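You operate a simulated robot arm through the tools that you are given. There is no shell and no other tool. Be economical: measure what you need, move in short steps, check, and stop when the job is done.

You run a simulated two-armed robot. Do the job below in one go: nothing can be reset, and whatever is moved stays where it is left.

JOB
Set the boiler up for radiator heating, as the table inside its flap says.
Fine: set the output knob and the boiler knob, leave HEAT off, shut the flap again.

It is judged by the outcome, as a careful person would: the job done as asked, and still so three seconds after it is handed in. It fails if anything else is knocked over, pushed out of place, dropped, spilled or broken.

ROBOT AND FRAMES
Two 7-joint arms with fingered hands on one trunk, on a base that drives. Base frame: it is fixed to the floor where the robot stands at the start and does not move with it; the origin is under the middle of the robot, x ahead of it, y to its left, z up. Readings come in mm, rad, newtons and seconds.
The left shoulder is at the start at [20, 214, 1399], the right one opposite. Each reaches about 785 mm from its shoulder. Places, roughly: boiler [800, 0, 1500]; boiler flap [600, 0, 1200]; boiler knob [600, 0, 1300]; boiler power switch [700, 100, 1200]; boiler trap [700, -100, 1100]; filter drain lever [800, -300, 500]; filter knob [900, -300, 700]; filter lever [900, -200, 300]; flow lever [900, 100, 800]; flue cap [800, 0, 2000]; gas lever [900, 100, 1000]; output knob [700, 0, 1200]; return lever [900, -200, 800]. Payload 3.3 kg a hand.
Tool frame (each hand has its own): the origin (TCP) lies between the finger pads and is the grasp point; the fingertips stand 26 mm ahead of it; z points along the fingers, y is the line along which they close. Largest opening 132 mm; the body of the gripper starts 73 mm behind the TCP. The gripper is a hand of 2 fingers: y runs from the thumb to the fingers, the wrist lies at [0, 0, -224] in the tool frame, and closing takes about 1.5 s.
Orientation is that of the tool frame in the base frame, as a unit quaternion [w, x, y, z]. With the fingers straight down and closing along the base's y, the tool's x points along the base's -x, its y along +y and its z along -z.

CONTROLS
- The arms move only by the tool play_rows. It takes "left_moves", "right_moves" or both (then of equal length, played together; a hand with none holds still); each is a list of rows, each an object of numbers (a shift or turn left out is 0, a gripper value left out holds the last): "tx", "ty", "tz": the shift along the base's x, y, z in mm; "ax", "ay", "az": the turn, a rotation vector about the base's x, y, z in rad. In form: [{"tx": .., "ty": .., "tz": .., "ax": .., "ay": .., "az": ..}, ...]. A call has 1 to 12 rows; each row is the pose to reach, as a shift and turn from the pose commanded when the call began. "left_hand" and "right_hand" are, for a hand that has rows, the gripper command, from -1 (shut) to 1 (fully open), values between in proportion, set as the call begins (left out, the last holds). Each row takes 0.2 s and may step no farther than 50 mm and 0.15 rad from the row before; otherwise, or with a gripper value out of range, the whole call is refused. Where a pose cannot be reached the arm comes as near as it can. A force on the tool above 40 N (or 10 N above the force at the start of the call, whichever is more), or a blocked arm, ends the call early, and 0.2 s more pass. The fingers move at their own pace (about 153 mm/s each) and stop on an object; they squeeze with about 22 N. The grip force told is the motor's: it shows also when the fingers shut on nothing. Time passes only in rows, and 0.2 s behind the last, so rows that repeat a pose let the fingers close. It gives the time, the measured TCP pose, the force on the tool (base axes), the opening and the grip force at its end, in the units of the frame above (readings bear some noise), with the torque about the TCP (base axes, N m) and any sound that the robot's microphone picked up, and new pictures: "views" is both (left out), scene, wrist or none (wrist: the cameras of the hands that moved).
- Cameras (640 x 400 px; columns grow to the right, rows downward): "scene" is now at [100.2, -6.9, 1588.2]; the picture's right is [-0.08, -1.00, 0.00], its down [-0.44, 0.03, -0.90] and it looks along [0.90, -0.07, -0.44] (base axes); focal length 270 px, centre (320, 200). "left" rides on the left gripper at [-66, -3, -99] in its tool frame; the picture's right is [0.04, -1.00, 0.00], its down [0.83, 0.03, -0.55] and it looks along [0.55, 0.02, 0.83] (tool axes); focal length 261 px, centre (320, 200). "right" rides on the right gripper at [66, -3, -99] in its tool frame; the picture's right is [0.04, 1.00, 0.00], its down [-0.83, 0.03, -0.55] and it looks along [-0.55, 0.02, 0.83] (tool axes); focal length 261 px, centre (320, 200).
- move_column(by): slides the trunk up (or, below 0, down) by that many mm; the arms and the scene camera ride with it, the base frame stays. It gives what a move gives, with no picture.
- steer(legs): drives the robot by 1 to 6 legs, each [ahead, left, turn to the left] in mm, mm and rad, along the robot's own axes; the way and the turn of a leg run together, so that a leg with both is an arc; at most 1500 mm and 3.142 rad a leg. The arms and the cameras ride along, it lands a little off, and it stops where it bumps. It gives what a move gives, and a new picture of the scene camera.
- set_fingers(finger1, thumb_bend, hand): sets how far each is bent, from 0 (flat) to 100 (curled in); at 30 the hand is open as for a grip, at 70 the pads meet at the TCP. One left out holds its place. A second passes; each finger stops where it meets its share of the squeeze, and holds until it gets a number again. A gripper value or a shape takes the hand back. It gives what a move gives, with no picture; readings hold the bend of each and the force on the fingers (four entries, about 0 where the hand has none), thumb and palm.
- set_grasp(shape, hand): the hand has 2 fingers and takes this shape, open, in about a second: jaw (thumb against the fingers, like two jaws); tri (thumb and two fingers); tip (a fingertip pinch); poke (one finger out to press); point (the index stretched); flat (the hand flat); cup (the hand cupped); fist (a fist). The gripper value then closes the fingers along that shape, each until it touches; the sizes above hold for jaw. It gives what a move gives, with no picture.
- aim_head(pan, tilt): turns the head with the scene camera to pan (to the left, within 1.501 rad either way) and tilt (down, from -0.506 to 1.204), counted from straight ahead of the robot. It gives what a move gives, and a new picture of the scene camera.
- pixel_to_xyz(camera, pixels): for up to 12 pixels [column, row] of the newest picture of that camera ("zoom" is the newest enlarged one), the place [x, y, z] in the base frame of the surface seen there, good to about 2 mm. The clock stands still meanwhile.
- close_up(camera, box): a new picture of the part [left, top, right, bottom] of that camera's present view, enlarged. The clock stands still meanwhile.
- hand_in(): hands the job in; it is judged then, once.

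Keep the steps short. Do not move on a guess: measure, check each grasp and each placing, and mend mistakes. In all there are 80 turns and 260 pictures (those below and enlarged ones count). Leave the grippers open and the arms clear of the work at the hand-in unless told otherwise, and finish with a single line.

The tools are called after "Emit:" by a JSON object that holds its "op" and its "data". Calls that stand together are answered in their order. play_rows: Moves the arms, as the interface text tells. Its arguments: {"type":"object","properties":{"left_moves":{"type":"array","items":{"type":"object","properties":{"tx":{"type":"number"},"ty":{"type":"number"},"tz":{"type":"number"},"ax":{"type":"number"},"ay":{"type":"number"},"az":{"type":"number"}}}},"left_hand":{"type":"number"},"right_moves":{"type":"array","items":{"type":"object","properties":{"tx":{"type":"number"},"ty":{"type":"number"},"tz":{"type":"number"},"ax":{"type":"number"},"ay":{"type":"number"},"az":{"type":"number"}}}},"right_hand":{"type":"number"},"views":{"type":"string","enum":["both","scene","wrist","none"]}},"required":[]} The other tools are called the same way: move_column (by) slides the trunk up or down; set_grasp (shape, hand) gives the hand a shape; set_fingers (finger1, thumb_bend, hand) moves the fingers one by one; steer (legs) drives the base; aim_head (pan, tilt) turns the head that bears the scene camera; pixel_to_xyz (camera, pixels) gives the place of the surface under pixels of a picture; close_up (camera, box) takes an enlarged picture of a part of a camera's view; hand_in () hands the job in.

At the start:

```text
clock: 0.0
left_tool_pos: [324.8, 114.0, 1476.0]
left_ee_rot: [0.001, 0.001, 1.0, 0.0]
left_contact_force: [-0.8, 0.4, 0.0]
left_torque: [-0.03, 0.03, 0.0]
left_finger_gap: 132.1
left_grasp_force: 0.1
left_shape: jaw
left_bend: [30.0, 30.0]
left_finger forces: [0.1, 0.0, 0.0, 0.1, 0.0, 0.0]
right_tool_pos: [314.3, -143.5, 1402.0]
right_ee_rot: [-0.001, 0.0, 1.0, 0.0]
right_contact_force: [-0.9, -0.3, 0.3]
right_torque: [0.0, 0.0, 0.03]
right_finger_gap: 131.8
right_grasp_force: 0.1
right_shape: jaw
right_bend: [30.0, 30.0]
right_finger forces: [0.0, 0.1, 0.0, 0.1, 0.0, 0.0]
trunk travel left (down, up): [-680.0, 81.0]
robot x, y, heading: [-1.0, 2.0, 0.001]
head pan, tilt: [-0.077, 0.456]
```

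scene: 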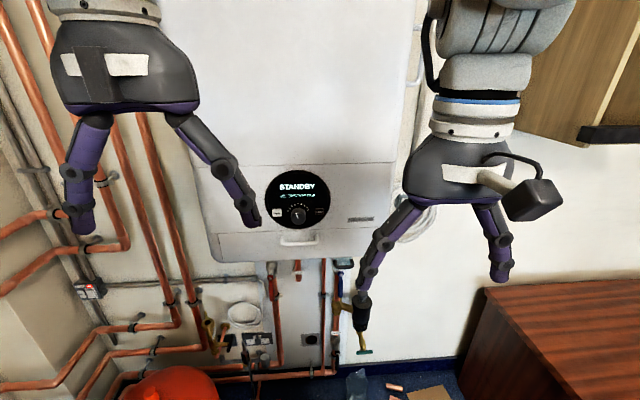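
right: 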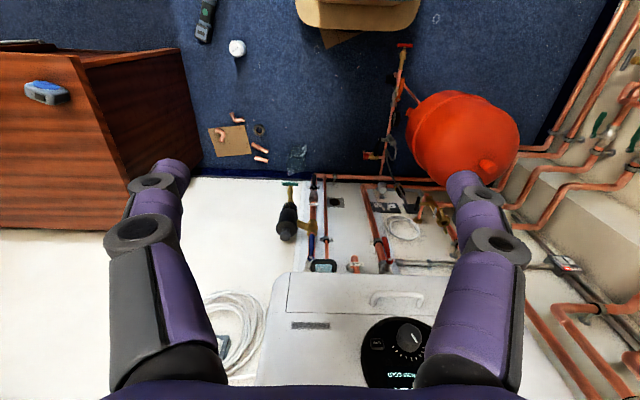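
left: 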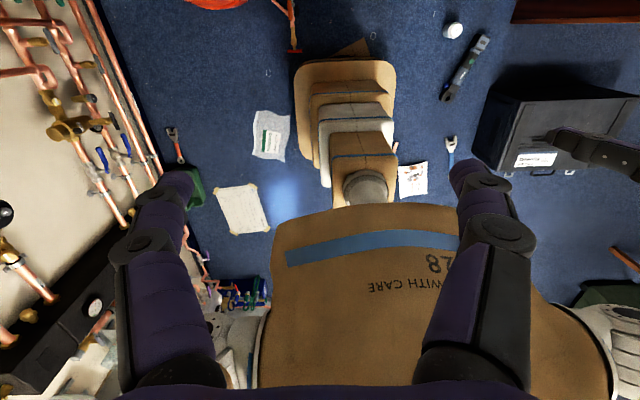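

I see the boiler panel with display "STANDBY", knob at about (298,214) and the flap with handle at (299,239). I zoom in and measure.

Emit:
{"op": "close_up", "data": {"camera": "scene", "box": [200, 155, 400, 280]}}

Emit:
{"op": "pixel_to_xyz", "data": {"camera": "scene", "pixels": [[298, 215], [280, 241], [299, 243], [318, 239], [225, 240], [380, 227], [215, 262], [395, 245], [270, 195], [200, 170], [390, 163]]}}

```text
3.20 times, centred on (300, 218) of scene
```

zoom: 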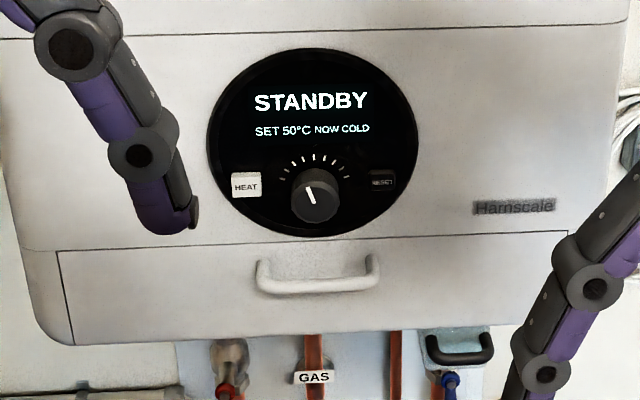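

```text
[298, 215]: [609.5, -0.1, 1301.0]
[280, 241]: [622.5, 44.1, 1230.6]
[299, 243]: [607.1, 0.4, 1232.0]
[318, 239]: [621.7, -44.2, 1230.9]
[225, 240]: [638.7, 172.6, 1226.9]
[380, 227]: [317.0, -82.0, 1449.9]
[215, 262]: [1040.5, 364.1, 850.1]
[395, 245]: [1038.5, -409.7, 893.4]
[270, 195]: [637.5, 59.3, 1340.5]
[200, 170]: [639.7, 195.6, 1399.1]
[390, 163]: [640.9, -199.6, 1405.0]
```

The flap runs between the two seams. I measure its edges and the handle bar in the enlarged picture.

Emit:
{"op": "pixel_to_xyz", "data": {"camera": "zoom", "pixels": [[62, 252], [566, 234], [74, 343], [200, 338], [450, 325], [318, 283], [318, 290], [318, 276], [262, 275], [374, 270], [314, 195], [318, 243]]}}

```text
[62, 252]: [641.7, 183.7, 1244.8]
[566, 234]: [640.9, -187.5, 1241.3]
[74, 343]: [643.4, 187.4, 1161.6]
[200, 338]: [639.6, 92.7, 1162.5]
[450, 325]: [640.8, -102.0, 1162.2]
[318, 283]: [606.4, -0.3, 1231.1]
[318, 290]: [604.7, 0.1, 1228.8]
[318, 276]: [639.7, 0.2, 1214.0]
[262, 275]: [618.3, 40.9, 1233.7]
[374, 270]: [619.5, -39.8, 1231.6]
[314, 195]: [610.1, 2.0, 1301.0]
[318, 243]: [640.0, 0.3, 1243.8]
```

Flap spans z 1162–1244 with the handle bar near its top (x≈608, z≈1229), so it likely folds down. I move the right arm aside and turn the left hand to point ahead.

Emit:
{"op": "play_rows", "data": {"left_moves": [{"tx": 12, "ty": 0, "tz": -15, "ay": -0.143}, {"tx": 24, "ty": 0, "tz": -30, "ay": -0.286}, {"tx": 36, "ty": -5, "tz": -45, "ay": -0.429}, {"tx": 48, "ty": -10, "tz": -65, "ay": -0.571}, {"tx": 60, "ty": -20, "tz": -85, "ay": -0.714}, {"tx": 70, "ty": -30, "tz": -105, "ay": -0.857}, {"tx": 80, "ty": -45, "tz": -125, "ay": -1.0}, {"tx": 90, "ty": -60, "tz": -150, "ay": -1.143}, {"tx": 95, "ty": -80, "tz": -175, "ay": -1.286}, {"tx": 100, "ty": -100, "tz": -200, "ay": -1.429}, {"tx": 105, "ty": -114, "tz": -230, "ay": -1.571}], "right_moves": [{"ty": -30}, {"ty": -60}, {"ty": -90}, {"ty": -120}, {"ty": -150}, {"ty": -180}, {"ty": -200}, {"ty": -220}, {"ty": -220}, {"ty": -220}, {"ty": -220}]}}

```text
clock: 2.3
left_tool_pos: [553.6, 96.2, 1347.1]
left_ee_rot: [0.668, -0.068, 0.741, 0.002]
left_contact_force: [0.4, 0.1, 0.1]
left_torque: [0.0, -0.01, 0.0]
left_finger_gap: 132.1
left_grasp_force: 0.0
left_shape: jaw
left_bend: [30.0, 30.0]
left_finger forces: [0.0, 0.1, 0.1, 0.0, 0.0, 0.0]
left hand out of reach, approached as far as the arm can: row 9, 10, 11
right_tool_pos: [317.9, -362.6, 1398.4]
right_ee_rot: [-0.001, -0.001, 1.0, 0.001]
right_contact_force: [1.5, -0.5, 0.2]
right_torque: [0.01, 0.0, -0.02]
right_finger_gap: 131.9
right_grasp_force: 0.0
right_shape: jaw
right_bend: [30.0, 30.0]
right_finger forces: [0.1, 0.1, 0.0, 0.0, 0.0, 0.0]
right hand out of reach, approached as far as the arm can: row 8, 9, 10, 11
trunk travel left (down, up): [-680.0, 81.0]
robot x, y, heading: [-0.2, -1.0, 0.004]
head pan, tilt: [-0.077, 0.456]
stopped in row 11 (left hand): the arm was blocked; the commanded pose is now the measured one
```

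scene: 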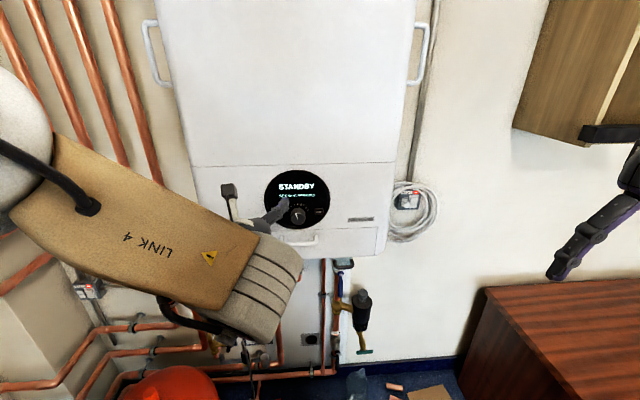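
right: 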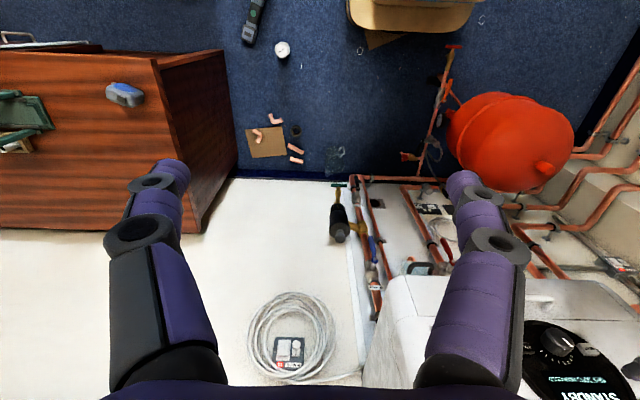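
left: 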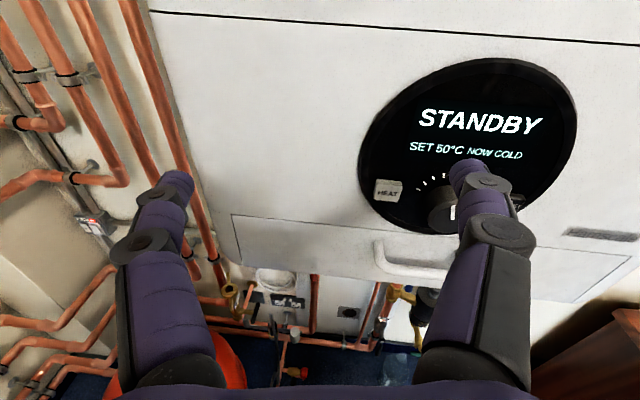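

The arm is too folded at this distance (the wrist is against its limit). I back the base up 100 mm, then lower the trunk so the shoulders are at flap height.

Emit:
{"op": "steer", "data": {"legs": [[-110, 0, 0]]}}

Emit:
{"op": "move_column", "data": {"by": -120}}

Emit:
{"op": "aim_head", "data": {"pan": 0, "tilt": 0.35}}

```text
clock: 3.5
left_tool_pos: [439.3, 96.2, 1347.8]
left_ee_rot: [0.668, -0.068, 0.741, 0.002]
left_contact_force: [-1.1, 0.2, 0.2]
left_torque: [-0.03, 0.01, -0.01]
left_finger_gap: 131.9
left_grasp_force: 0.0
left_shape: jaw
left_bend: [30.0, 30.0]
left_finger forces: [0.0, 0.0, 0.0, 0.1, 0.0, 0.0]
right_tool_pos: [202.3, -361.7, 1399.2]
right_ee_rot: [0.002, 0.0, 1.0, 0.0]
right_contact_force: [-1.2, 0.0, 0.7]
right_torque: [0.01, -0.05, -0.04]
right_finger_gap: 131.9
right_grasp_force: 0.0
right_shape: jaw
right_bend: [30.0, 30.0]
right_finger forces: [0.1, 0.0, 0.0, 0.0, 0.0, 0.1]
trunk travel left (down, up): [-680.0, 81.0]
robot x, y, heading: [-108.1, -1.1, 0.001]
head pan, tilt: [-0.077, 0.456]
```

scene: 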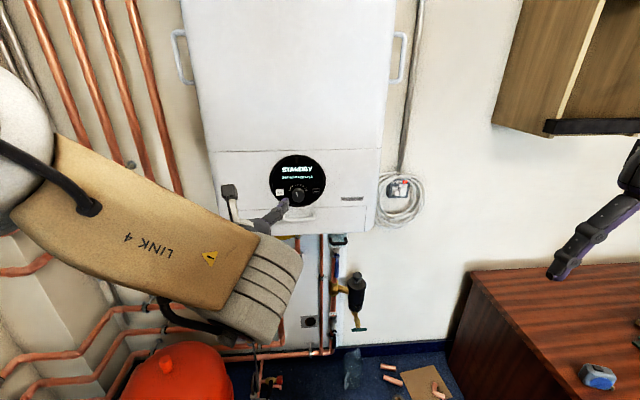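

```text
clock: 5.0
left_tool_pos: [441.1, 99.9, 1226.1]
left_ee_rot: [0.667, -0.071, 0.742, 0.003]
left_contact_force: [-0.4, 0.3, 0.2]
left_torque: [0.03, -0.02, 0.02]
left_finger_gap: 131.7
left_grasp_force: 0.0
left_shape: jaw
left_bend: [30.0, 30.0]
left_finger forces: [0.1, 0.0, 0.1, 0.0, 0.0, 0.0]
right_tool_pos: [201.8, -361.7, 1280.5]
right_ee_rot: [0.001, -0.001, 1.0, 0.0]
right_contact_force: [-0.3, 0.4, -1.1]
right_torque: [0.03, 0.01, 0.02]
right_finger_gap: 132.1
right_grasp_force: 0.1
right_shape: jaw
right_bend: [30.0, 30.0]
right_finger forces: [0.0, 0.1, 0.0, 0.0, 0.0, 0.0]
trunk travel left (down, up): [-560.0, 201.0]
robot x, y, heading: [-110.2, 1.9, -0.005]
head pan, tilt: [-0.077, 0.456]
```

```text
clock: 5.7
left_tool_pos: [440.6, 98.4, 1226.7]
left_ee_rot: [0.667, -0.071, 0.741, 0.001]
left_contact_force: [-0.4, -0.1, 0.0]
left_torque: [-0.01, 0.01, -0.01]
left_finger_gap: 132.2
left_grasp_force: 0.1
left_shape: jaw
left_bend: [30.0, 30.0]
left_finger forces: [0.0, 0.0, 0.1, 0.0, 0.1, 0.0]
right_tool_pos: [202.9, -361.4, 1279.2]
right_ee_rot: [0.001, 0.0, 1.0, 0.0]
right_contact_force: [0.2, 0.2, -0.6]
right_torque: [-0.01, -0.02, 0.02]
right_finger_gap: 131.6
right_grasp_force: 0.1
right_shape: jaw
right_bend: [30.0, 30.0]
right_finger forces: [0.1, 0.1, 0.1, 0.0, 0.1, 0.0]
trunk travel left (down, up): [-560.0, 201.0]
robot x, y, heading: [-109.6, -0.2, -0.0]
head pan, tilt: [0.0, 0.351]
```

scene: 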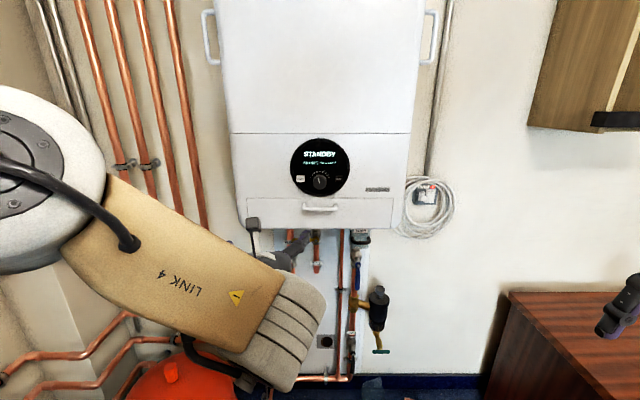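

Clear view now. I straighten the left hand (fingers along +x), bringing it toward y=0 in front of the handle with standoff.

Emit:
{"op": "play_rows", "data": {"left_moves": [{"tx": 15, "ty": -20, "ax": 0.033, "ay": -0.035, "az": -0.034}, {"tx": 30, "ty": -40, "ax": 0.066, "ay": -0.07, "az": -0.068}, {"tx": 45, "ty": -70, "ax": 0.098, "ay": -0.105, "az": -0.103}, {"tx": 55, "ty": -95, "ax": 0.098, "ay": -0.105, "az": -0.103}], "views": "scene"}}

```text
clock: 6.9
left_tool_pos: [516.8, 52.1, 1240.5]
left_ee_rot: [0.708, -0.043, 0.705, 0.015]
left_contact_force: [-0.1, 0.1, 0.4]
left_torque: [-0.01, 0.0, -0.01]
left_finger_gap: 132.2
left_grasp_force: 0.0
left_shape: jaw
left_bend: [30.0, 30.0]
left_finger forces: [0.0, 0.0, 0.0, 0.0, 0.0, 0.0]
right_tool_pos: [203.7, -361.4, 1279.7]
right_ee_rot: [0.001, 0.0, 1.0, 0.0]
right_contact_force: [0.2, 0.0, -0.3]
right_torque: [-0.02, 0.0, 0.04]
right_finger_gap: 131.8
right_grasp_force: 0.0
right_shape: jaw
right_bend: [30.0, 30.0]
right_finger forces: [0.0, 0.0, 0.0, 0.1, 0.1, 0.0]
trunk travel left (down, up): [-560.0, 201.0]
robot x, y, heading: [-111.1, 1.4, -0.005]
head pan, tilt: [0.0, 0.351]
stopped in row 4 (left hand): the arm was blocked; the commanded pose is now the measured one
```

scene: 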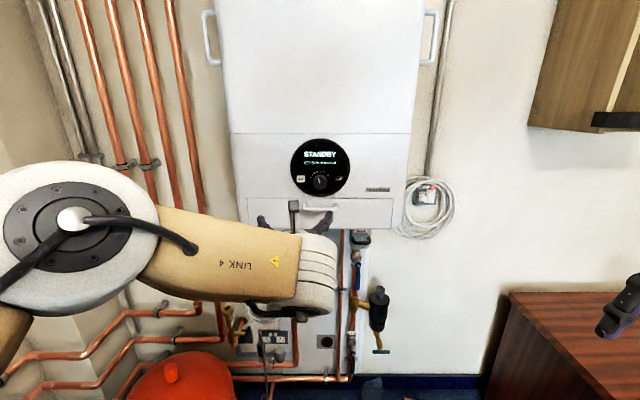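

The arm is again near its fold limit. I shift the base back 60 mm and right 120 mm so the left shoulder faces the handle more squarely.

Emit:
{"op": "steer", "data": {"legs": [[-60, -120, 0]]}}

Emit:
{"op": "play_rows", "data": {"left_moves": [{"tx": 15, "ty": 20, "tz": -3, "ax": 0.03, "az": -0.03}, {"tx": 30, "ty": 40, "tz": -6, "ax": 0.07, "az": -0.04}, {"tx": 45, "ty": 60, "tz": -10, "ax": 0.07, "az": -0.04}, {"tx": 50, "ty": 68, "tz": -10, "ax": 0.07, "az": -0.04}], "views": "scene"}}

```text
clock: 8.2
left_tool_pos: [471.7, -75.7, 1232.4]
left_ee_rot: [0.704, -0.031, 0.709, 0.007]
left_contact_force: [1.0, -1.0, -1.4]
left_torque: [0.02, -0.12, 0.09]
left_finger_gap: 132.1
left_grasp_force: 0.0
left_shape: jaw
left_bend: [30.0, 30.0]
left_finger forces: [0.1, 0.0, 0.0, 0.1, 0.0, 0.0]
right_tool_pos: [144.8, -478.9, 1274.1]
right_ee_rot: [-0.005, 0.017, 1.0, 0.002]
right_contact_force: [2.4, -0.8, -1.5]
right_torque: [0.06, 0.17, 0.02]
right_finger_gap: 131.5
right_grasp_force: 0.0
right_shape: jaw
right_bend: [30.0, 30.0]
right_finger forces: [0.0, 0.1, 0.1, 0.0, 0.1, 0.0]
trunk travel left (down, up): [-560.0, 201.0]
robot x, y, heading: [-171.6, -102.5, -0.032]
head pan, tilt: [0.0, 0.351]
```

scene: 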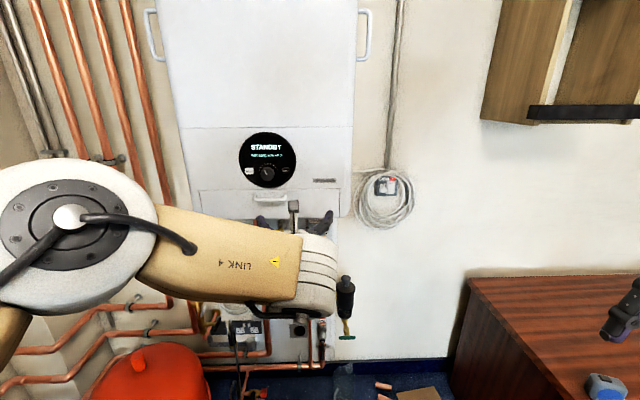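

```text
clock: 9.2
left_tool_pos: [506.5, -1.8, 1230.7]
left_ee_rot: [0.71, 0.007, 0.704, 0.015]
left_contact_force: [0.4, -0.4, 0.1]
left_torque: [0.03, -0.02, 0.04]
left_finger_gap: 131.7
left_grasp_force: 0.1
left_shape: jaw
left_bend: [30.0, 30.0]
left_finger forces: [0.0, 0.1, 0.0, 0.1, 0.0, 0.0]
right_tool_pos: [129.2, -473.4, 1279.3]
right_ee_rot: [0.001, 0.017, 1.0, 0.0]
right_contact_force: [-0.2, -0.1, -0.1]
right_torque: [0.01, 0.01, 0.03]
right_finger_gap: 131.8
right_grasp_force: 0.0
right_shape: jaw
right_bend: [30.0, 30.0]
right_finger forces: [0.0, 0.1, 0.0, 0.1, 0.0, 0.1]
trunk travel left (down, up): [-560.0, 201.0]
robot x, y, heading: [-167.6, -102.9, -0.032]
head pan, tilt: [0.0, 0.351]
```

scene: 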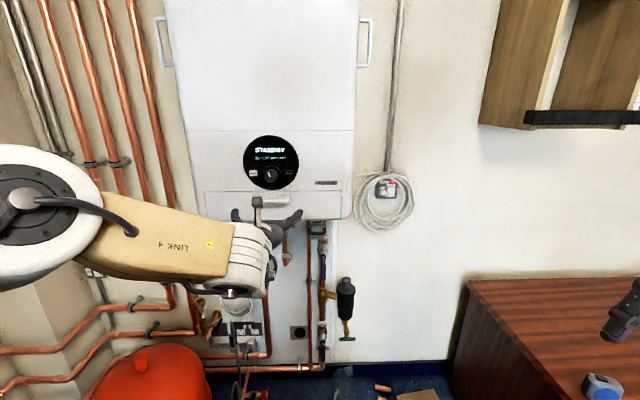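

Hand is straight ahead at (506,-2,1231). I roll it a quarter turn so the fingers close vertically.

Emit:
{"op": "play_rows", "data": {"left_moves": [{"ax": 0.14}, {"ax": 0.28}, {"ax": 0.42}, {"ax": 0.56}, {"ax": 0.7}, {"ax": 0.84}, {"ax": 0.98}, {"ax": 1.12}, {"ax": 1.26}, {"ax": 1.4}, {"ax": 1.54}, {"ax": 1.56}]}}

```text
clock: 11.8
left_tool_pos: [498.4, -5.4, 1232.1]
left_ee_rot: [0.5, 0.503, 0.491, 0.507]
left_contact_force: [-1.1, 0.2, -0.7]
left_torque: [0.01, -0.01, 0.0]
left_finger_gap: 131.8
left_grasp_force: 0.1
left_shape: jaw
left_bend: [30.0, 30.0]
left_finger forces: [0.0, 0.1, 0.0, 0.0, 0.0, 0.0]
left hand out of reach, approached as far as the arm can: row 11, 12
right_tool_pos: [126.4, -473.0, 1280.1]
right_ee_rot: [0.002, 0.016, 1.0, 0.0]
right_contact_force: [-0.8, -0.3, -0.9]
right_torque: [0.0, -0.01, 0.0]
right_finger_gap: 132.1
right_grasp_force: 0.0
right_shape: jaw
right_bend: [30.0, 30.0]
right_finger forces: [0.0, 0.1, 0.0, 0.0, 0.0, 0.0]
trunk travel left (down, up): [-560.0, 201.0]
robot x, y, heading: [-174.0, -101.4, -0.032]
head pan, tilt: [0.0, 0.351]
```

scene: 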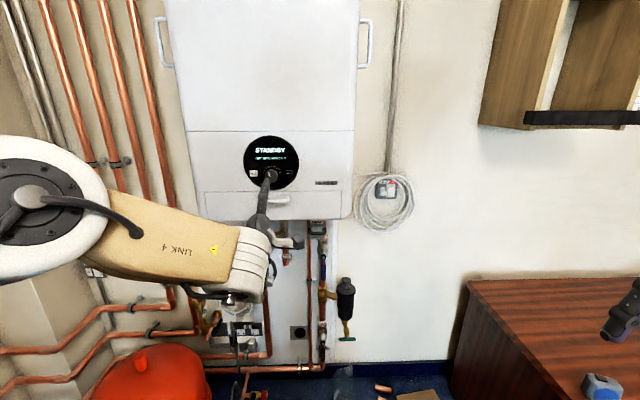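
left: 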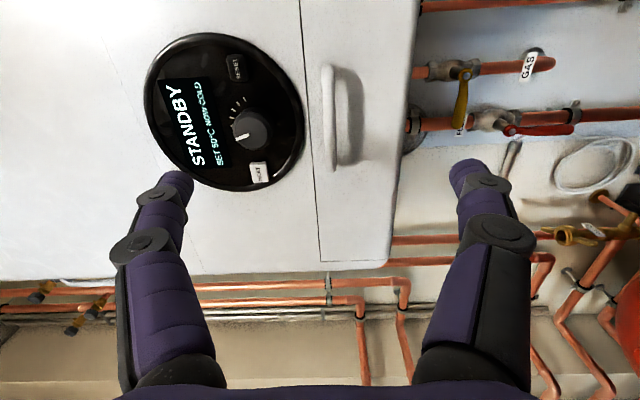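

Fingers now close vertically. I narrow them to ~50 mm (so the upper one passes below the boiler knob) and measure the handle bar from the wrist camera.

Emit:
{"op": "play_rows", "data": {"left_moves": [{"tx": 10, "ty": 3}, {"tx": 20, "ty": 5}, {"tx": 30, "ty": 5}, {"tx": 40, "ty": 5}], "left_hand": -0.24}}

Emit:
{"op": "pixel_to_xyz", "data": {"camera": "left", "pixels": [[318, 130], [328, 115], [328, 80], [328, 150]]}}

```text
clock: 12.8
left_tool_pos: [498.7, -6.3, 1233.3]
left_ee_rot: [0.5, 0.503, 0.49, 0.506]
left_contact_force: [0.3, -0.2, -0.2]
left_torque: [0.0, -0.02, 0.01]
left_finger_gap: 50.7
left_grasp_force: 0.1
left_shape: jaw
left_bend: [73.0, 70.0]
left_finger forces: [0.0, 0.0, 0.1, 0.0, 0.1, 0.1]
left hand out of reach, approached as far as the arm can: row 1, 2, 3, 4
right_tool_pos: [127.8, -473.3, 1280.6]
right_ee_rot: [0.001, 0.017, 1.0, 0.0]
right_contact_force: [-0.3, -0.5, -0.2]
right_torque: [-0.02, -0.01, 0.0]
right_finger_gap: 131.8
right_grasp_force: 0.0
right_shape: jaw
right_bend: [30.0, 30.0]
right_finger forces: [0.0, 0.1, 0.1, 0.0, 0.0, 0.0]
trunk travel left (down, up): [-560.0, 201.0]
robot x, y, heading: [-166.8, -102.0, -0.032]
head pan, tilt: [0.0, 0.351]
```

scene: 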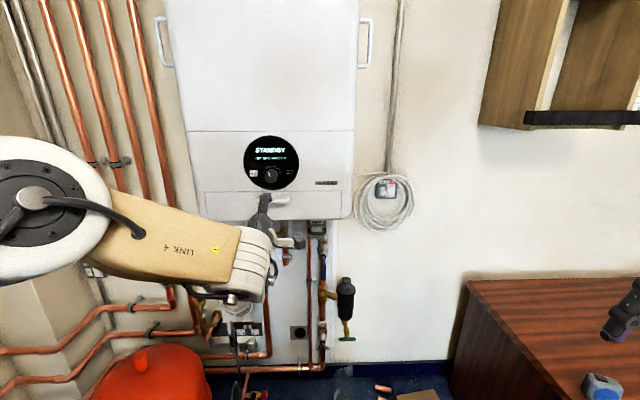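
left: 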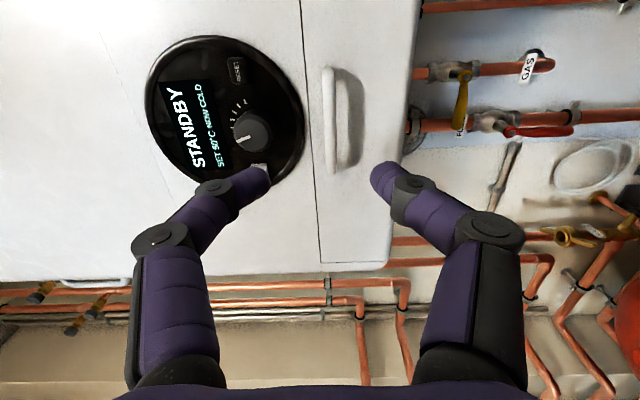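

```text
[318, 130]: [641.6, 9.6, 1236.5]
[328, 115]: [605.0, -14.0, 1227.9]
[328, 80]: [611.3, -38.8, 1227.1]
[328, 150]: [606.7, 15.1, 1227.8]
```

The arm is at a wrist-roll limit here; bar is at (607, 0, 1228). I back the roll off by 0.2 rad and go ahead.

Emit:
{"op": "play_rows", "data": {"left_moves": [{"ax": -0.1}, {"tx": 5, "tz": -3, "ax": -0.2}, {"tx": 25, "ty": 3, "tz": -5, "ax": -0.2}, {"tx": 45, "ty": 6, "tz": -5, "ax": -0.2}, {"tx": 65, "ty": 6, "tz": -5, "ax": -0.2}]}}

```text
clock: 14.0
left_tool_pos: [531.8, -6.3, 1230.0]
left_ee_rot: [0.547, 0.45, 0.54, 0.454]
left_contact_force: [-0.6, -0.9, -0.1]
left_torque: [-0.01, 0.02, 0.0]
left_finger_gap: 50.7
left_grasp_force: 0.1
left_shape: jaw
left_bend: [73.0, 70.0]
left_finger forces: [0.1, 0.0, 0.0, 0.0, 0.0, 0.0]
left hand out of reach, approached as far as the arm can: row 4, 5
right_tool_pos: [128.1, -473.2, 1279.8]
right_ee_rot: [0.001, 0.016, 1.0, 0.0]
right_contact_force: [0.5, 0.3, -0.7]
right_torque: [0.0, -0.01, 0.0]
right_finger_gap: 132.1
right_grasp_force: 0.0
right_shape: jaw
right_bend: [30.0, 30.0]
right_finger forces: [0.1, 0.0, 0.0, 0.0, 0.0, 0.0]
trunk travel left (down, up): [-560.0, 201.0]
robot x, y, heading: [-165.8, -104.6, -0.032]
head pan, tilt: [0.0, 0.351]
```

scene: 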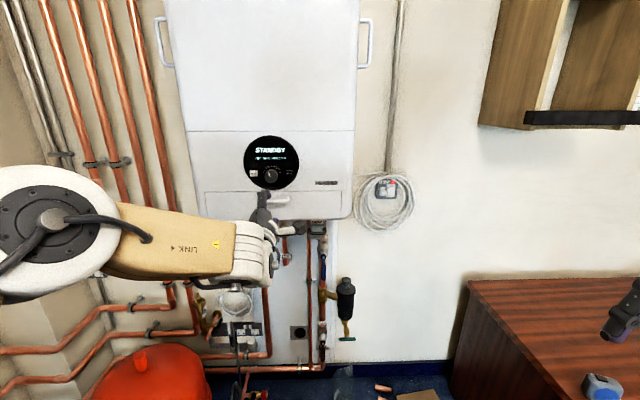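
left: 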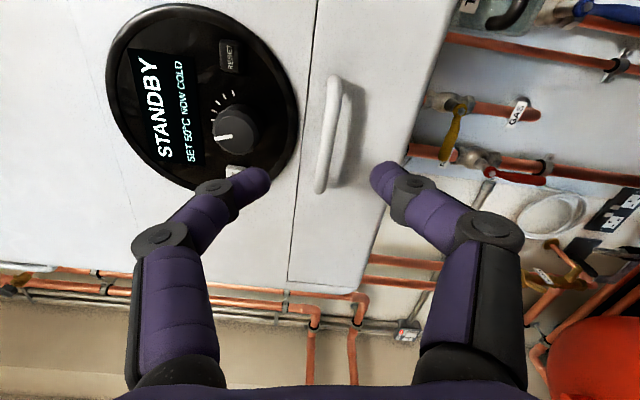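

Still limited by reach in this roll; I'll use the base: drive 62 mm ahead to bring the open fingers around the bar's height.

Emit:
{"op": "steer", "data": {"legs": [[62, 6, 0]]}}

Emit:
{"op": "play_rows", "data": {"left_moves": [{"tx": 0}], "views": "wrist"}}

```text
clock: 14.9
left_tool_pos: [595.4, -2.2, 1228.4]
left_ee_rot: [0.547, 0.451, 0.54, 0.454]
left_contact_force: [0.9, -0.6, -0.2]
left_torque: [0.0, 0.0, -0.02]
left_finger_gap: 50.6
left_grasp_force: 0.1
left_shape: jaw
left_bend: [73.0, 70.0]
left_finger forces: [0.0, 0.0, 0.1, 0.0, 0.0, 0.0]
right_tool_pos: [192.2, -469.1, 1279.5]
right_ee_rot: [0.001, 0.016, 1.0, 0.0]
right_contact_force: [0.7, 0.8, -0.2]
right_torque: [-0.04, -0.01, 0.03]
right_finger_gap: 131.9
right_grasp_force: 0.1
right_shape: jaw
right_bend: [30.0, 30.0]
right_finger forces: [0.0, 0.0, 0.0, 0.0, 0.0, 0.0]
trunk travel left (down, up): [-560.0, 201.0]
robot x, y, heading: [-105.6, -98.4, -0.033]
head pan, tilt: [0.0, 0.351]
```

scene: 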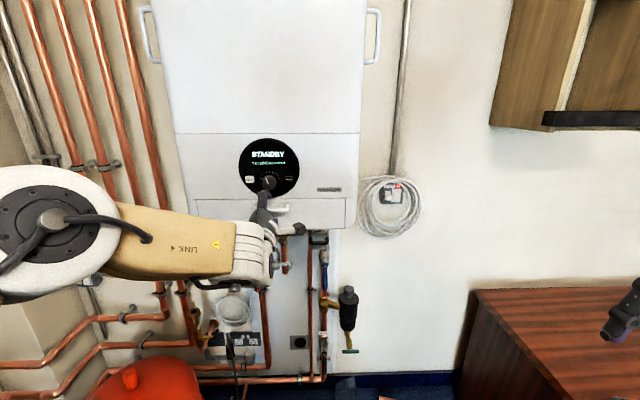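

```text
clock: 15.3
left_tool_pos: [594.6, -3.5, 1231.2]
left_ee_rot: [0.547, 0.451, 0.539, 0.455]
left_contact_force: [0.5, -1.1, -0.7]
left_torque: [-0.01, 0.01, -0.01]
left_finger_gap: 50.9
left_grasp_force: 0.1
left_shape: jaw
left_bend: [73.0, 70.0]
left_finger forces: [0.0, 0.0, 0.1, 0.0, 0.0, 0.1]
right_tool_pos: [190.8, -468.6, 1280.1]
right_ee_rot: [0.002, 0.017, 1.0, 0.001]
right_contact_force: [-0.5, 0.4, -0.9]
right_torque: [0.0, 0.04, 0.0]
right_finger_gap: 131.7
right_grasp_force: 0.0
right_shape: jaw
right_bend: [30.0, 30.0]
right_finger forces: [0.0, 0.1, 0.0, 0.0, 0.0, 0.0]
trunk travel left (down, up): [-560.0, 201.0]
robot x, y, heading: [-106.3, -98.5, -0.032]
head pan, tilt: [0.0, 0.351]
```

left: 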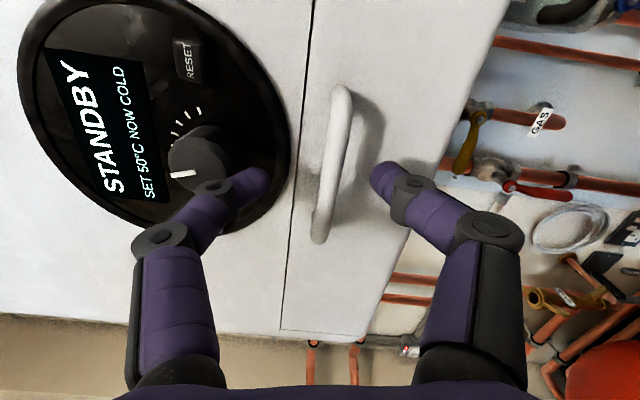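

The bar lies between the fingertips. I close the grip.

Emit:
{"op": "play_rows", "data": {"left_moves": [{"tz": -2}, {"tz": -2}, {"tz": -2}, {"tz": -2}, {"tz": -2}, {"tz": -2}], "left_hand": -1, "views": "wrist"}}

```text
clock: 16.8
left_tool_pos: [593.5, -3.8, 1228.6]
left_ee_rot: [0.548, 0.45, 0.539, 0.454]
left_contact_force: [1.2, 0.6, 0.1]
left_torque: [0.06, -0.03, 0.0]
left_finger_gap: 5.5
left_grasp_force: 21.9
left_shape: jaw
left_bend: [70.0, 70.0]
left_finger forces: [19.9, 0.0, 0.0, 0.0, 19.4, 0.1]
right_tool_pos: [190.5, -469.3, 1280.6]
right_ee_rot: [0.001, 0.016, 1.0, 0.001]
right_contact_force: [0.1, -0.1, -0.1]
right_torque: [0.0, -0.02, -0.01]
right_finger_gap: 132.0
right_grasp_force: 0.1
right_shape: jaw
right_bend: [30.0, 30.0]
right_finger forces: [0.0, 0.1, 0.1, 0.0, 0.0, 0.1]
trunk travel left (down, up): [-560.0, 201.0]
robot x, y, heading: [-108.5, -97.3, -0.029]
head pan, tilt: [0.0, 0.351]
```

left: 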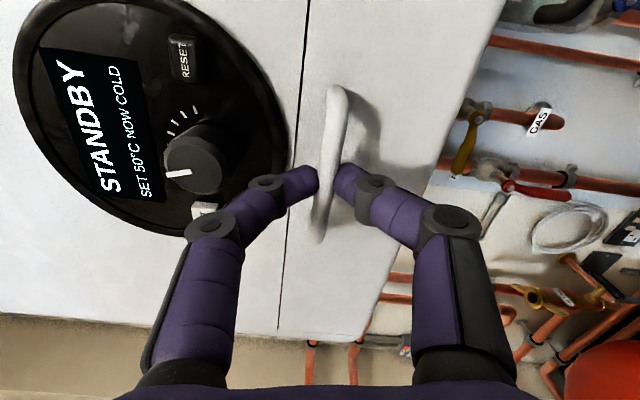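

Grip holds the bar (22 N). I pull along the arc of a bottom hinge, about 0.45 rad.

Emit:
{"op": "play_rows", "data": {"left_moves": [{"tx": -4.7, "tz": -2.4, "ay": -0.03}, {"tx": -9.5, "tz": -5.2, "ay": -0.06}, {"tx": -14, "tz": -8.4, "ay": -0.1}, {"tx": -18.2, "tz": -11.8, "ay": -0.13}, {"tx": -22, "tz": -15.6, "ay": -0.16}, {"tx": -25.7, "tz": -19.6, "ay": -0.2}]}}

```text
clock: 18.1
left_tool_pos: [569.0, -2.5, 1207.7]
left_ee_rot: [0.598, 0.403, 0.482, 0.497]
left_contact_force: [4.1, 1.2, -3.1]
left_torque: [0.07, 0.03, 0.07]
left_finger_gap: 4.8
left_grasp_force: 22.4
left_shape: jaw
left_bend: [70.0, 70.0]
left_finger forces: [18.7, 0.0, 0.0, 0.0, 22.8, 0.0]
right_tool_pos: [192.5, -468.0, 1279.7]
right_ee_rot: [0.002, 0.017, 1.0, 0.0]
right_contact_force: [-0.8, 0.4, -0.6]
right_torque: [0.0, 0.0, -0.01]
right_finger_gap: 132.2
right_grasp_force: 0.0
right_shape: jaw
right_bend: [30.0, 30.0]
right_finger forces: [0.0, 0.0, 0.1, 0.0, 0.0, 0.0]
trunk travel left (down, up): [-560.0, 201.0]
robot x, y, heading: [-108.3, -101.6, -0.03]
head pan, tilt: [0.0, 0.351]
```

scene: 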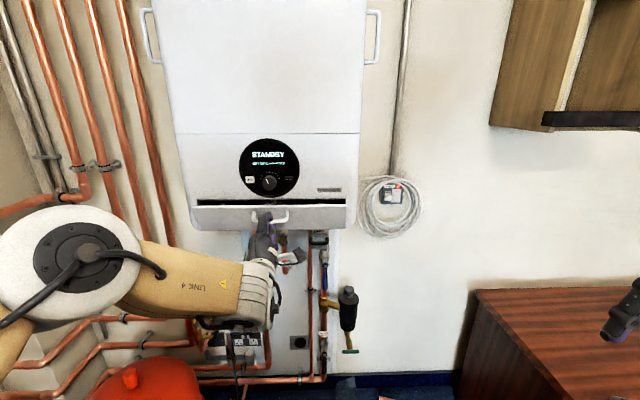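
left: 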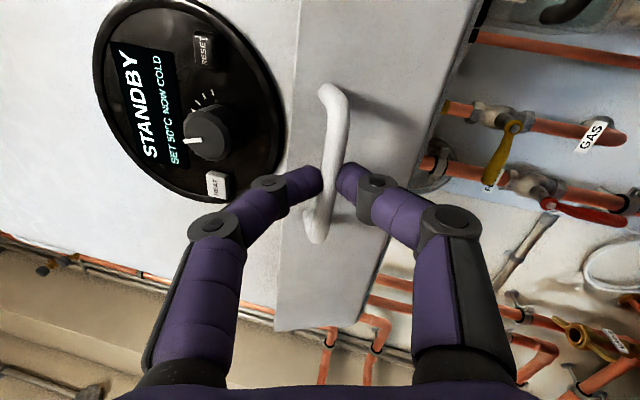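

The flap comes open, hinged at the bottom. I continue along the arc with the hand tilting up.

Emit:
{"op": "play_rows", "data": {"left_moves": [{"tx": -3.2, "tz": -4.4, "ay": -0.05}, {"tx": -6.3, "tz": -8.9, "ay": -0.1}, {"tx": -9, "tz": -13.6, "ay": -0.15}, {"tx": -11.2, "tz": -18.5, "ay": -0.2}, {"tx": -13, "tz": -23.6, "ay": -0.25}, {"tx": -14.6, "tz": -28.9, "ay": -0.3}, {"tx": -15.7, "tz": -34.2, "ay": -0.35}, {"tx": -16.5, "tz": -39.6, "ay": -0.4}]}}

```text
clock: 19.9
left_tool_pos: [519.8, 11.8, 1202.4]
left_ee_rot: [0.676, 0.307, 0.366, 0.562]
left_contact_force: [-0.4, -0.2, 0.4]
left_torque: [0.01, 0.03, 0.0]
left_finger_gap: 2.9
left_grasp_force: 22.1
left_shape: jaw
left_bend: [72.0, 70.0]
left_finger forces: [0.0, 0.1, 0.0, 0.0, 0.0, 0.0]
left hand out of reach, approached as far as the arm can: row 2, 3, 4, 5, 6, 7, 8
right_tool_pos: [189.9, -469.1, 1280.8]
right_ee_rot: [0.001, 0.017, 1.0, 0.0]
right_contact_force: [-0.2, 0.6, 1.4]
right_torque: [0.02, -0.01, 0.04]
right_finger_gap: 132.2
right_grasp_force: 0.0
right_shape: jaw
right_bend: [30.0, 30.0]
right_finger forces: [0.0, 0.0, 0.1, 0.0, 0.1, 0.0]
trunk travel left (down, up): [-560.0, 201.0]
robot x, y, heading: [-108.0, -97.2, -0.031]
head pan, tilt: [0.0, 0.351]
```

scene: 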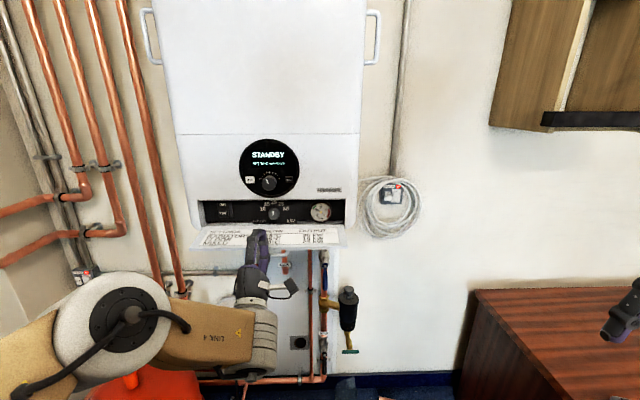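
left: 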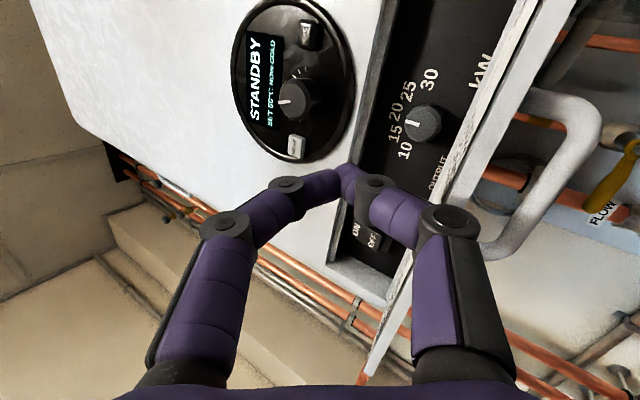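

The fingers slipped off the bar, but the flap stands well open, showing the table and the output knob. I zoom in to read them.

Emit:
{"op": "close_up", "data": {"camera": "scene", "box": [190, 195, 350, 255]}}

Emit:
{"op": "close_up", "data": {"camera": "left", "box": [330, 40, 520, 270]}}

```text
4.00 times, centred on (270, 225) of scene
```

zoom: 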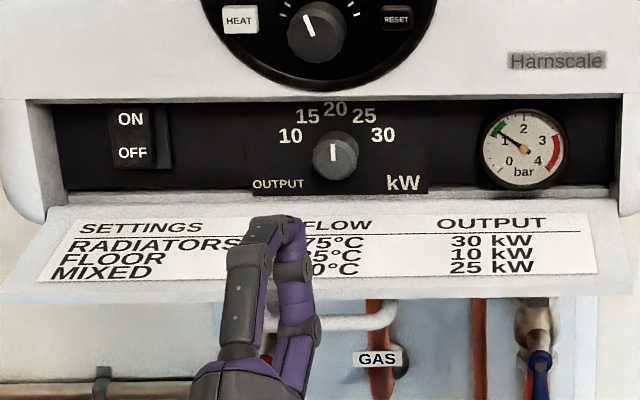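

```text
1.74 times, centred on (425, 155) of left
```

zoom: 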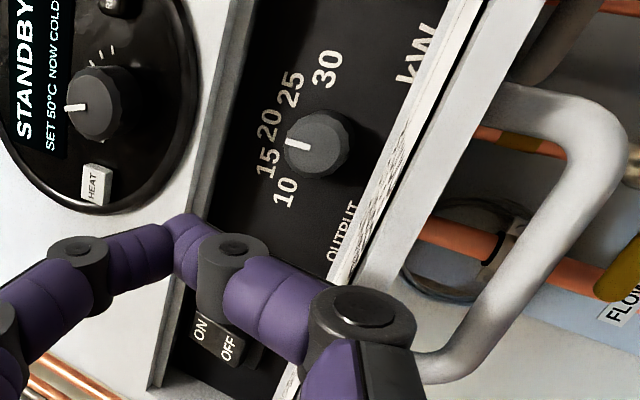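

Radiators: flow looks like 75 °C, output 30 kW; a finger hides part. I back off 80 mm to clear and re-read.

Emit:
{"op": "steer", "data": {"legs": [[-80, 0, 0.03]]}}

Emit:
{"op": "play_rows", "data": {"left_moves": [{"tz": 0, "ax": -0.13, "ay": 0.06}, {"tz": 0, "ax": -0.26, "ay": 0.12}, {"tz": 0, "ty": 10, "ax": -0.39, "ay": 0.18}, {"ty": 20, "ax": -0.52, "ay": 0.24}], "left_hand": 0, "views": "scene"}}

Emit:
{"op": "close_up", "data": {"camera": "scene", "box": [190, 175, 370, 265]}}

```text
clock: 21.0
left_tool_pos: [435.8, 31.5, 1204.0]
left_ee_rot: [0.668, 0.301, 0.37, 0.572]
left_contact_force: [0.0, 0.2, 0.4]
left_torque: [0.01, 0.04, 0.0]
left_finger_gap: 2.7
left_grasp_force: 22.3
left_shape: jaw
left_bend: [72.0, 70.0]
left_finger forces: [0.1, 0.0, 0.0, 0.0, 0.1, 0.1]
right_tool_pos: [119.0, -458.2, 1281.0]
right_ee_rot: [0.002, 0.003, 1.0, 0.001]
right_contact_force: [-0.1, 0.6, 1.1]
right_torque: [0.0, -0.02, 0.01]
right_finger_gap: 131.8
right_grasp_force: 0.0
right_shape: jaw
right_bend: [30.0, 30.0]
right_finger forces: [0.0, 0.0, 0.0, 0.0, 0.1, 0.0]
trunk travel left (down, up): [-560.0, 201.0]
robot x, y, heading: [-184.0, -99.3, 0.002]
head pan, tilt: [0.0, 0.351]
```

scene: 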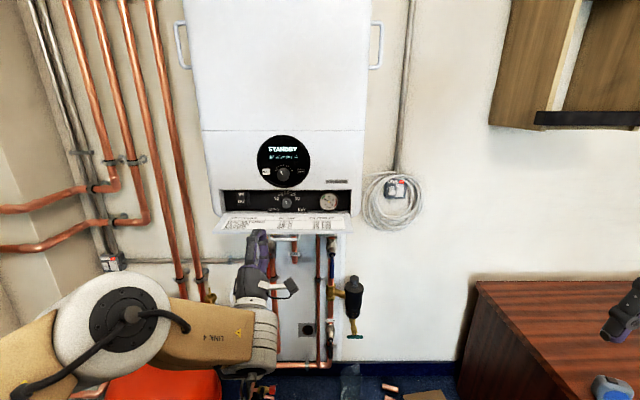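

```text
clock: 22.0
left_tool_pos: [437.0, 51.4, 1202.9]
left_ee_rot: [0.673, 0.185, 0.582, 0.416]
left_contact_force: [-0.1, -1.1, -1.1]
left_torque: [0.02, -0.01, 0.02]
left_finger_gap: 65.4
left_grasp_force: 0.1
left_shape: jaw
left_bend: [73.0, 70.0]
left_finger forces: [0.1, 0.1, 0.0, 0.0, 0.0, 0.1]
right_tool_pos: [121.6, -457.7, 1279.5]
right_ee_rot: [0.001, 0.001, 1.0, 0.0]
right_contact_force: [-0.1, -0.8, 0.5]
right_torque: [-0.01, 0.01, 0.0]
right_finger_gap: 131.9
right_grasp_force: 0.1
right_shape: jaw
right_bend: [30.0, 30.0]
right_finger forces: [0.0, 0.0, 0.1, 0.0, 0.1, 0.0]
trunk travel left (down, up): [-560.0, 201.0]
robot x, y, heading: [-187.5, -101.4, -0.001]
head pan, tilt: [0.0, 0.351]
```

scene: 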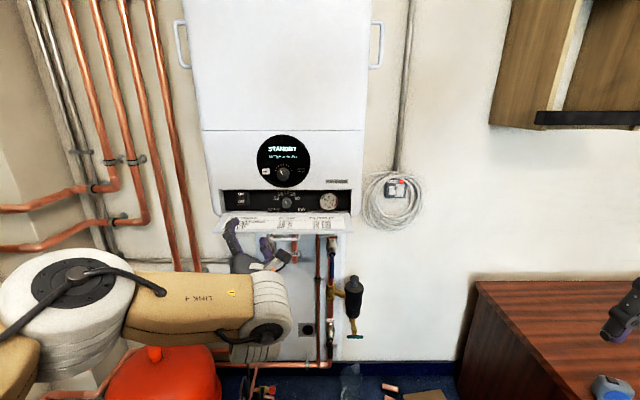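

```text
3.56 times, centred on (280, 220) of scene
```

zoom: 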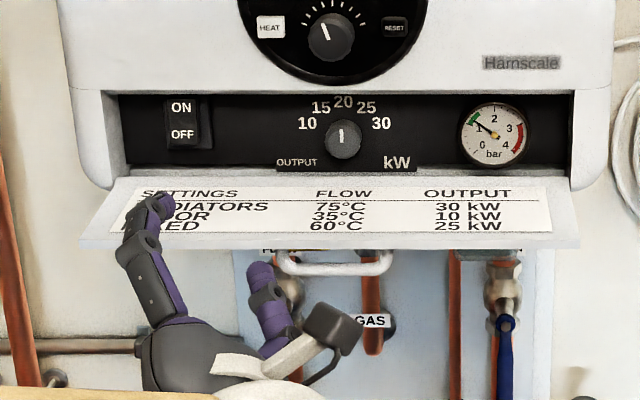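

Confirmed: RADIATORS = flow 75 °C, output 30 kW. Now I measure the output knob, its scale, the boiler knob, and the open flap.

Emit:
{"op": "pixel_to_xyz", "data": {"camera": "zoom", "pixels": [[344, 140], [307, 123], [321, 107], [343, 101], [366, 107], [381, 123], [330, 36], [343, 185], [343, 238], [343, 158], [326, 140], [360, 140]]}}

Emit:
{"op": "close_up", "data": {"camera": "scene", "box": [250, 130, 330, 215]}}

Emit:
{"op": "pixel_to_xyz", "data": {"camera": "zoom", "pixels": [[284, 270], [254, 270], [270, 235], [270, 320], [215, 250], [225, 240], [325, 240], [275, 200], [290, 508], [345, 475], [295, 450]]}}

```text
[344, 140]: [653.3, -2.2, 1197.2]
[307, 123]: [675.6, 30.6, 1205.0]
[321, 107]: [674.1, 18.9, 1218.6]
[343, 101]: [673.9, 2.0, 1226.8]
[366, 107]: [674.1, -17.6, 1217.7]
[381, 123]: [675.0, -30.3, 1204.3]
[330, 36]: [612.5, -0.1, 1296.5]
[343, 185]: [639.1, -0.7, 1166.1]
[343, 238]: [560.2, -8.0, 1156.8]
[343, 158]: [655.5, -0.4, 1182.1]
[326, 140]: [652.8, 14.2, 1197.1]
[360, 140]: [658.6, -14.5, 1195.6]
```

```text
4.71 times, centred on (290, 172) of scene
```

zoom: 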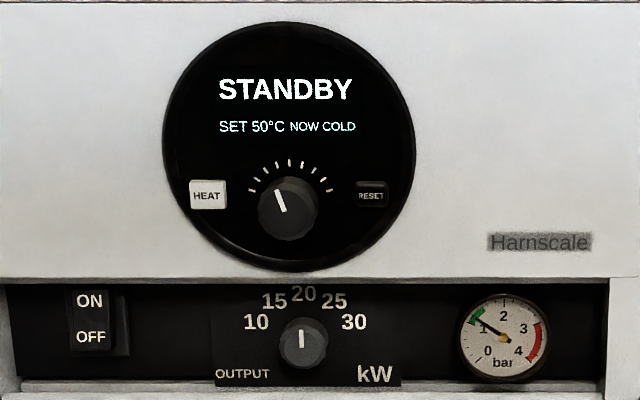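

```text
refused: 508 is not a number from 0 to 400
```

The flap lies flat open. Output knob: centre y≈0, z≈1196, face x≈653, panel x≈675; the "30" mark lies ~75° clockwise from the current 20. I straighten the left hand (slightly pitched down) at a safe distance and height.

Emit:
{"op": "play_rows", "data": {"left_moves": [{"tz": 5, "ty": -6, "tx": 5, "ax": -0.13, "ay": 0.039, "az": -0.039}, {"tz": 10, "ty": -12, "tx": 10, "ax": -0.26, "ay": 0.078, "az": -0.078}, {"tz": 15, "ty": -18, "tx": 15, "ax": -0.39, "ay": 0.117, "az": -0.117}, {"tz": 20, "ty": -25, "tx": 20, "ax": -0.52, "ay": 0.155, "az": -0.156}, {"tz": 25, "ty": -32, "tx": 25, "ax": -0.65, "ay": 0.194, "az": -0.195}, {"tz": 30, "ty": -40, "tx": 30, "ax": -0.78, "ay": 0.233, "az": -0.234}, {"tz": 30, "ty": -46, "tx": 35, "ax": -0.909, "ay": 0.272, "az": -0.273}, {"tz": 30, "ty": -51, "tx": 40, "ax": -0.909, "ay": 0.272, "az": -0.273}], "left_hand": -0.1}}

```text
clock: 23.8
left_tool_pos: [475.6, 0.7, 1233.1]
left_ee_rot: [0.653, 0.0, 0.758, 0.001]
left_contact_force: [-0.6, 0.4, 0.7]
left_torque: [0.01, -0.02, 0.04]
left_finger_gap: 59.9
left_grasp_force: 0.0
left_shape: jaw
left_bend: [73.0, 70.0]
left_finger forces: [0.0, 0.1, 0.0, 0.0, 0.1, 0.0]
right_tool_pos: [121.4, -459.6, 1279.0]
right_ee_rot: [0.002, 0.002, 1.0, 0.001]
right_contact_force: [0.6, -0.3, 0.2]
right_torque: [0.01, -0.01, -0.02]
right_finger_gap: 131.9
right_grasp_force: 0.1
right_shape: jaw
right_bend: [30.0, 30.0]
right_finger forces: [0.0, 0.1, 0.0, 0.0, 0.0, 0.0]
trunk travel left (down, up): [-560.0, 201.0]
robot x, y, heading: [-188.9, -95.3, 0.003]
head pan, tilt: [0.0, 0.351]
```

scene: 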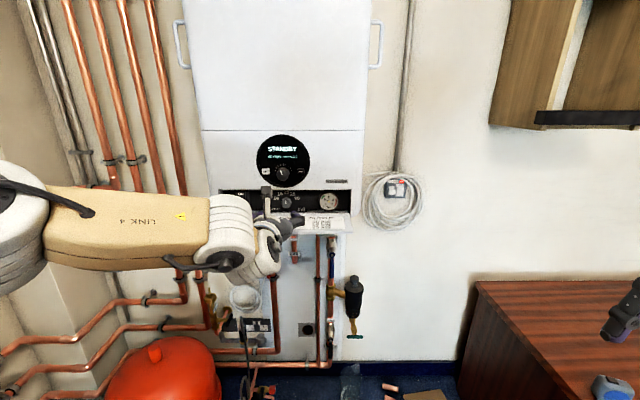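
left: 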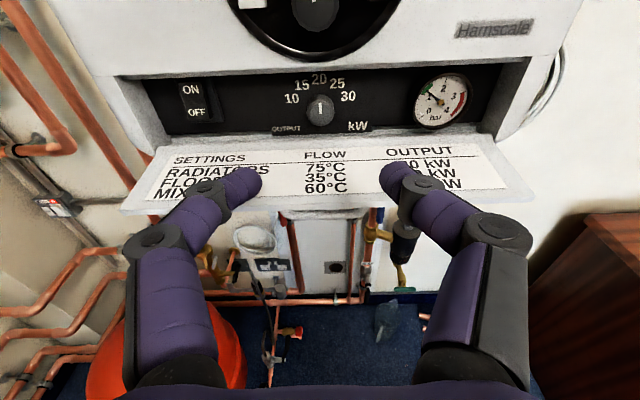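

The hand is straight, the knob visible at (320,108). I drive ahead 115 mm to bring the knobs within arm reach.

Emit:
{"op": "steer", "data": {"legs": [[115, 0, 0]]}}

Emit:
{"op": "play_rows", "data": {"left_moves": [{"tz": -8}, {"tz": -16}], "views": "wrist"}}

```text
clock: 25.0
left_tool_pos: [593.4, 0.8, 1231.8]
left_ee_rot: [0.652, 0.0, 0.758, 0.002]
left_contact_force: [1.2, 0.2, -0.2]
left_torque: [0.01, 0.0, -0.01]
left_finger_gap: 59.8
left_grasp_force: 0.1
left_shape: jaw
left_bend: [73.0, 70.0]
left_finger forces: [0.0, 0.0, 0.0, 0.0, 0.1, 0.0]
right_tool_pos: [238.0, -460.3, 1280.3]
right_ee_rot: [0.002, 0.002, 1.0, 0.001]
right_contact_force: [0.4, 0.5, -0.1]
right_torque: [0.0, 0.03, 0.02]
right_finger_gap: 132.1
right_grasp_force: 0.1
right_shape: jaw
right_bend: [30.0, 30.0]
right_finger forces: [0.0, 0.2, 0.0, 0.1, 0.0, 0.1]
trunk travel left (down, up): [-560.0, 201.0]
robot x, y, heading: [-71.0, -94.7, -0.001]
head pan, tilt: [0.0, 0.351]
```

scene: 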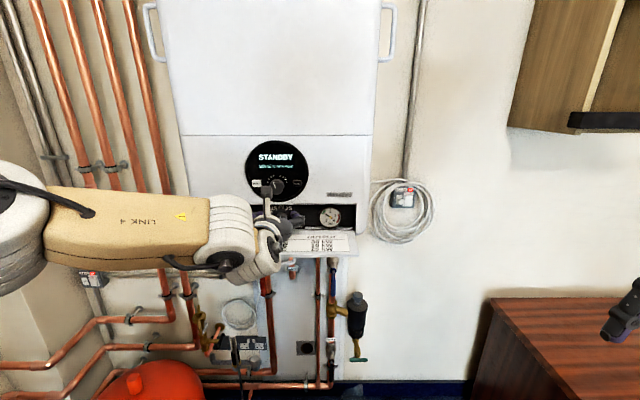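

```text
clock: 25.6
left_tool_pos: [592.1, 0.8, 1216.3]
left_ee_rot: [0.653, 0.0, 0.758, 0.001]
left_contact_force: [-0.1, -0.2, -0.5]
left_torque: [0.0, 0.01, 0.0]
left_finger_gap: 59.8
left_grasp_force: 0.0
left_shape: jaw
left_bend: [73.0, 70.0]
left_finger forces: [0.1, 0.0, 0.0, 0.0, 0.1, 0.0]
right_tool_pos: [236.7, -458.7, 1279.8]
right_ee_rot: [0.002, 0.001, 1.0, 0.001]
right_contact_force: [0.4, 0.0, -1.3]
right_torque: [0.01, 0.01, 0.02]
right_finger_gap: 132.2
right_grasp_force: 0.0
right_shape: jaw
right_bend: [30.0, 30.0]
right_finger forces: [0.0, 0.0, 0.0, 0.0, 0.0, 0.1]
trunk travel left (down, up): [-560.0, 201.0]
robot x, y, heading: [-75.8, -97.4, -0.003]
head pan, tilt: [0.0, 0.351]
```

left: 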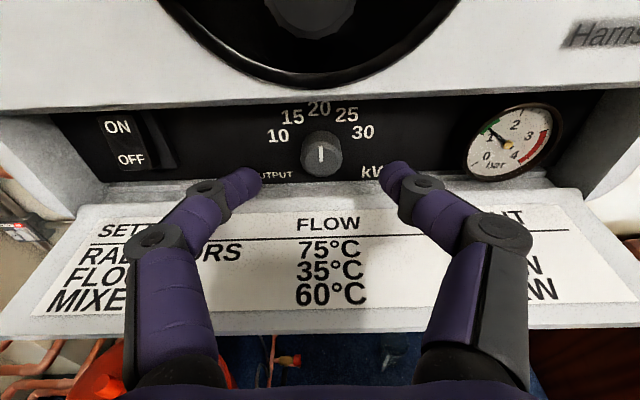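

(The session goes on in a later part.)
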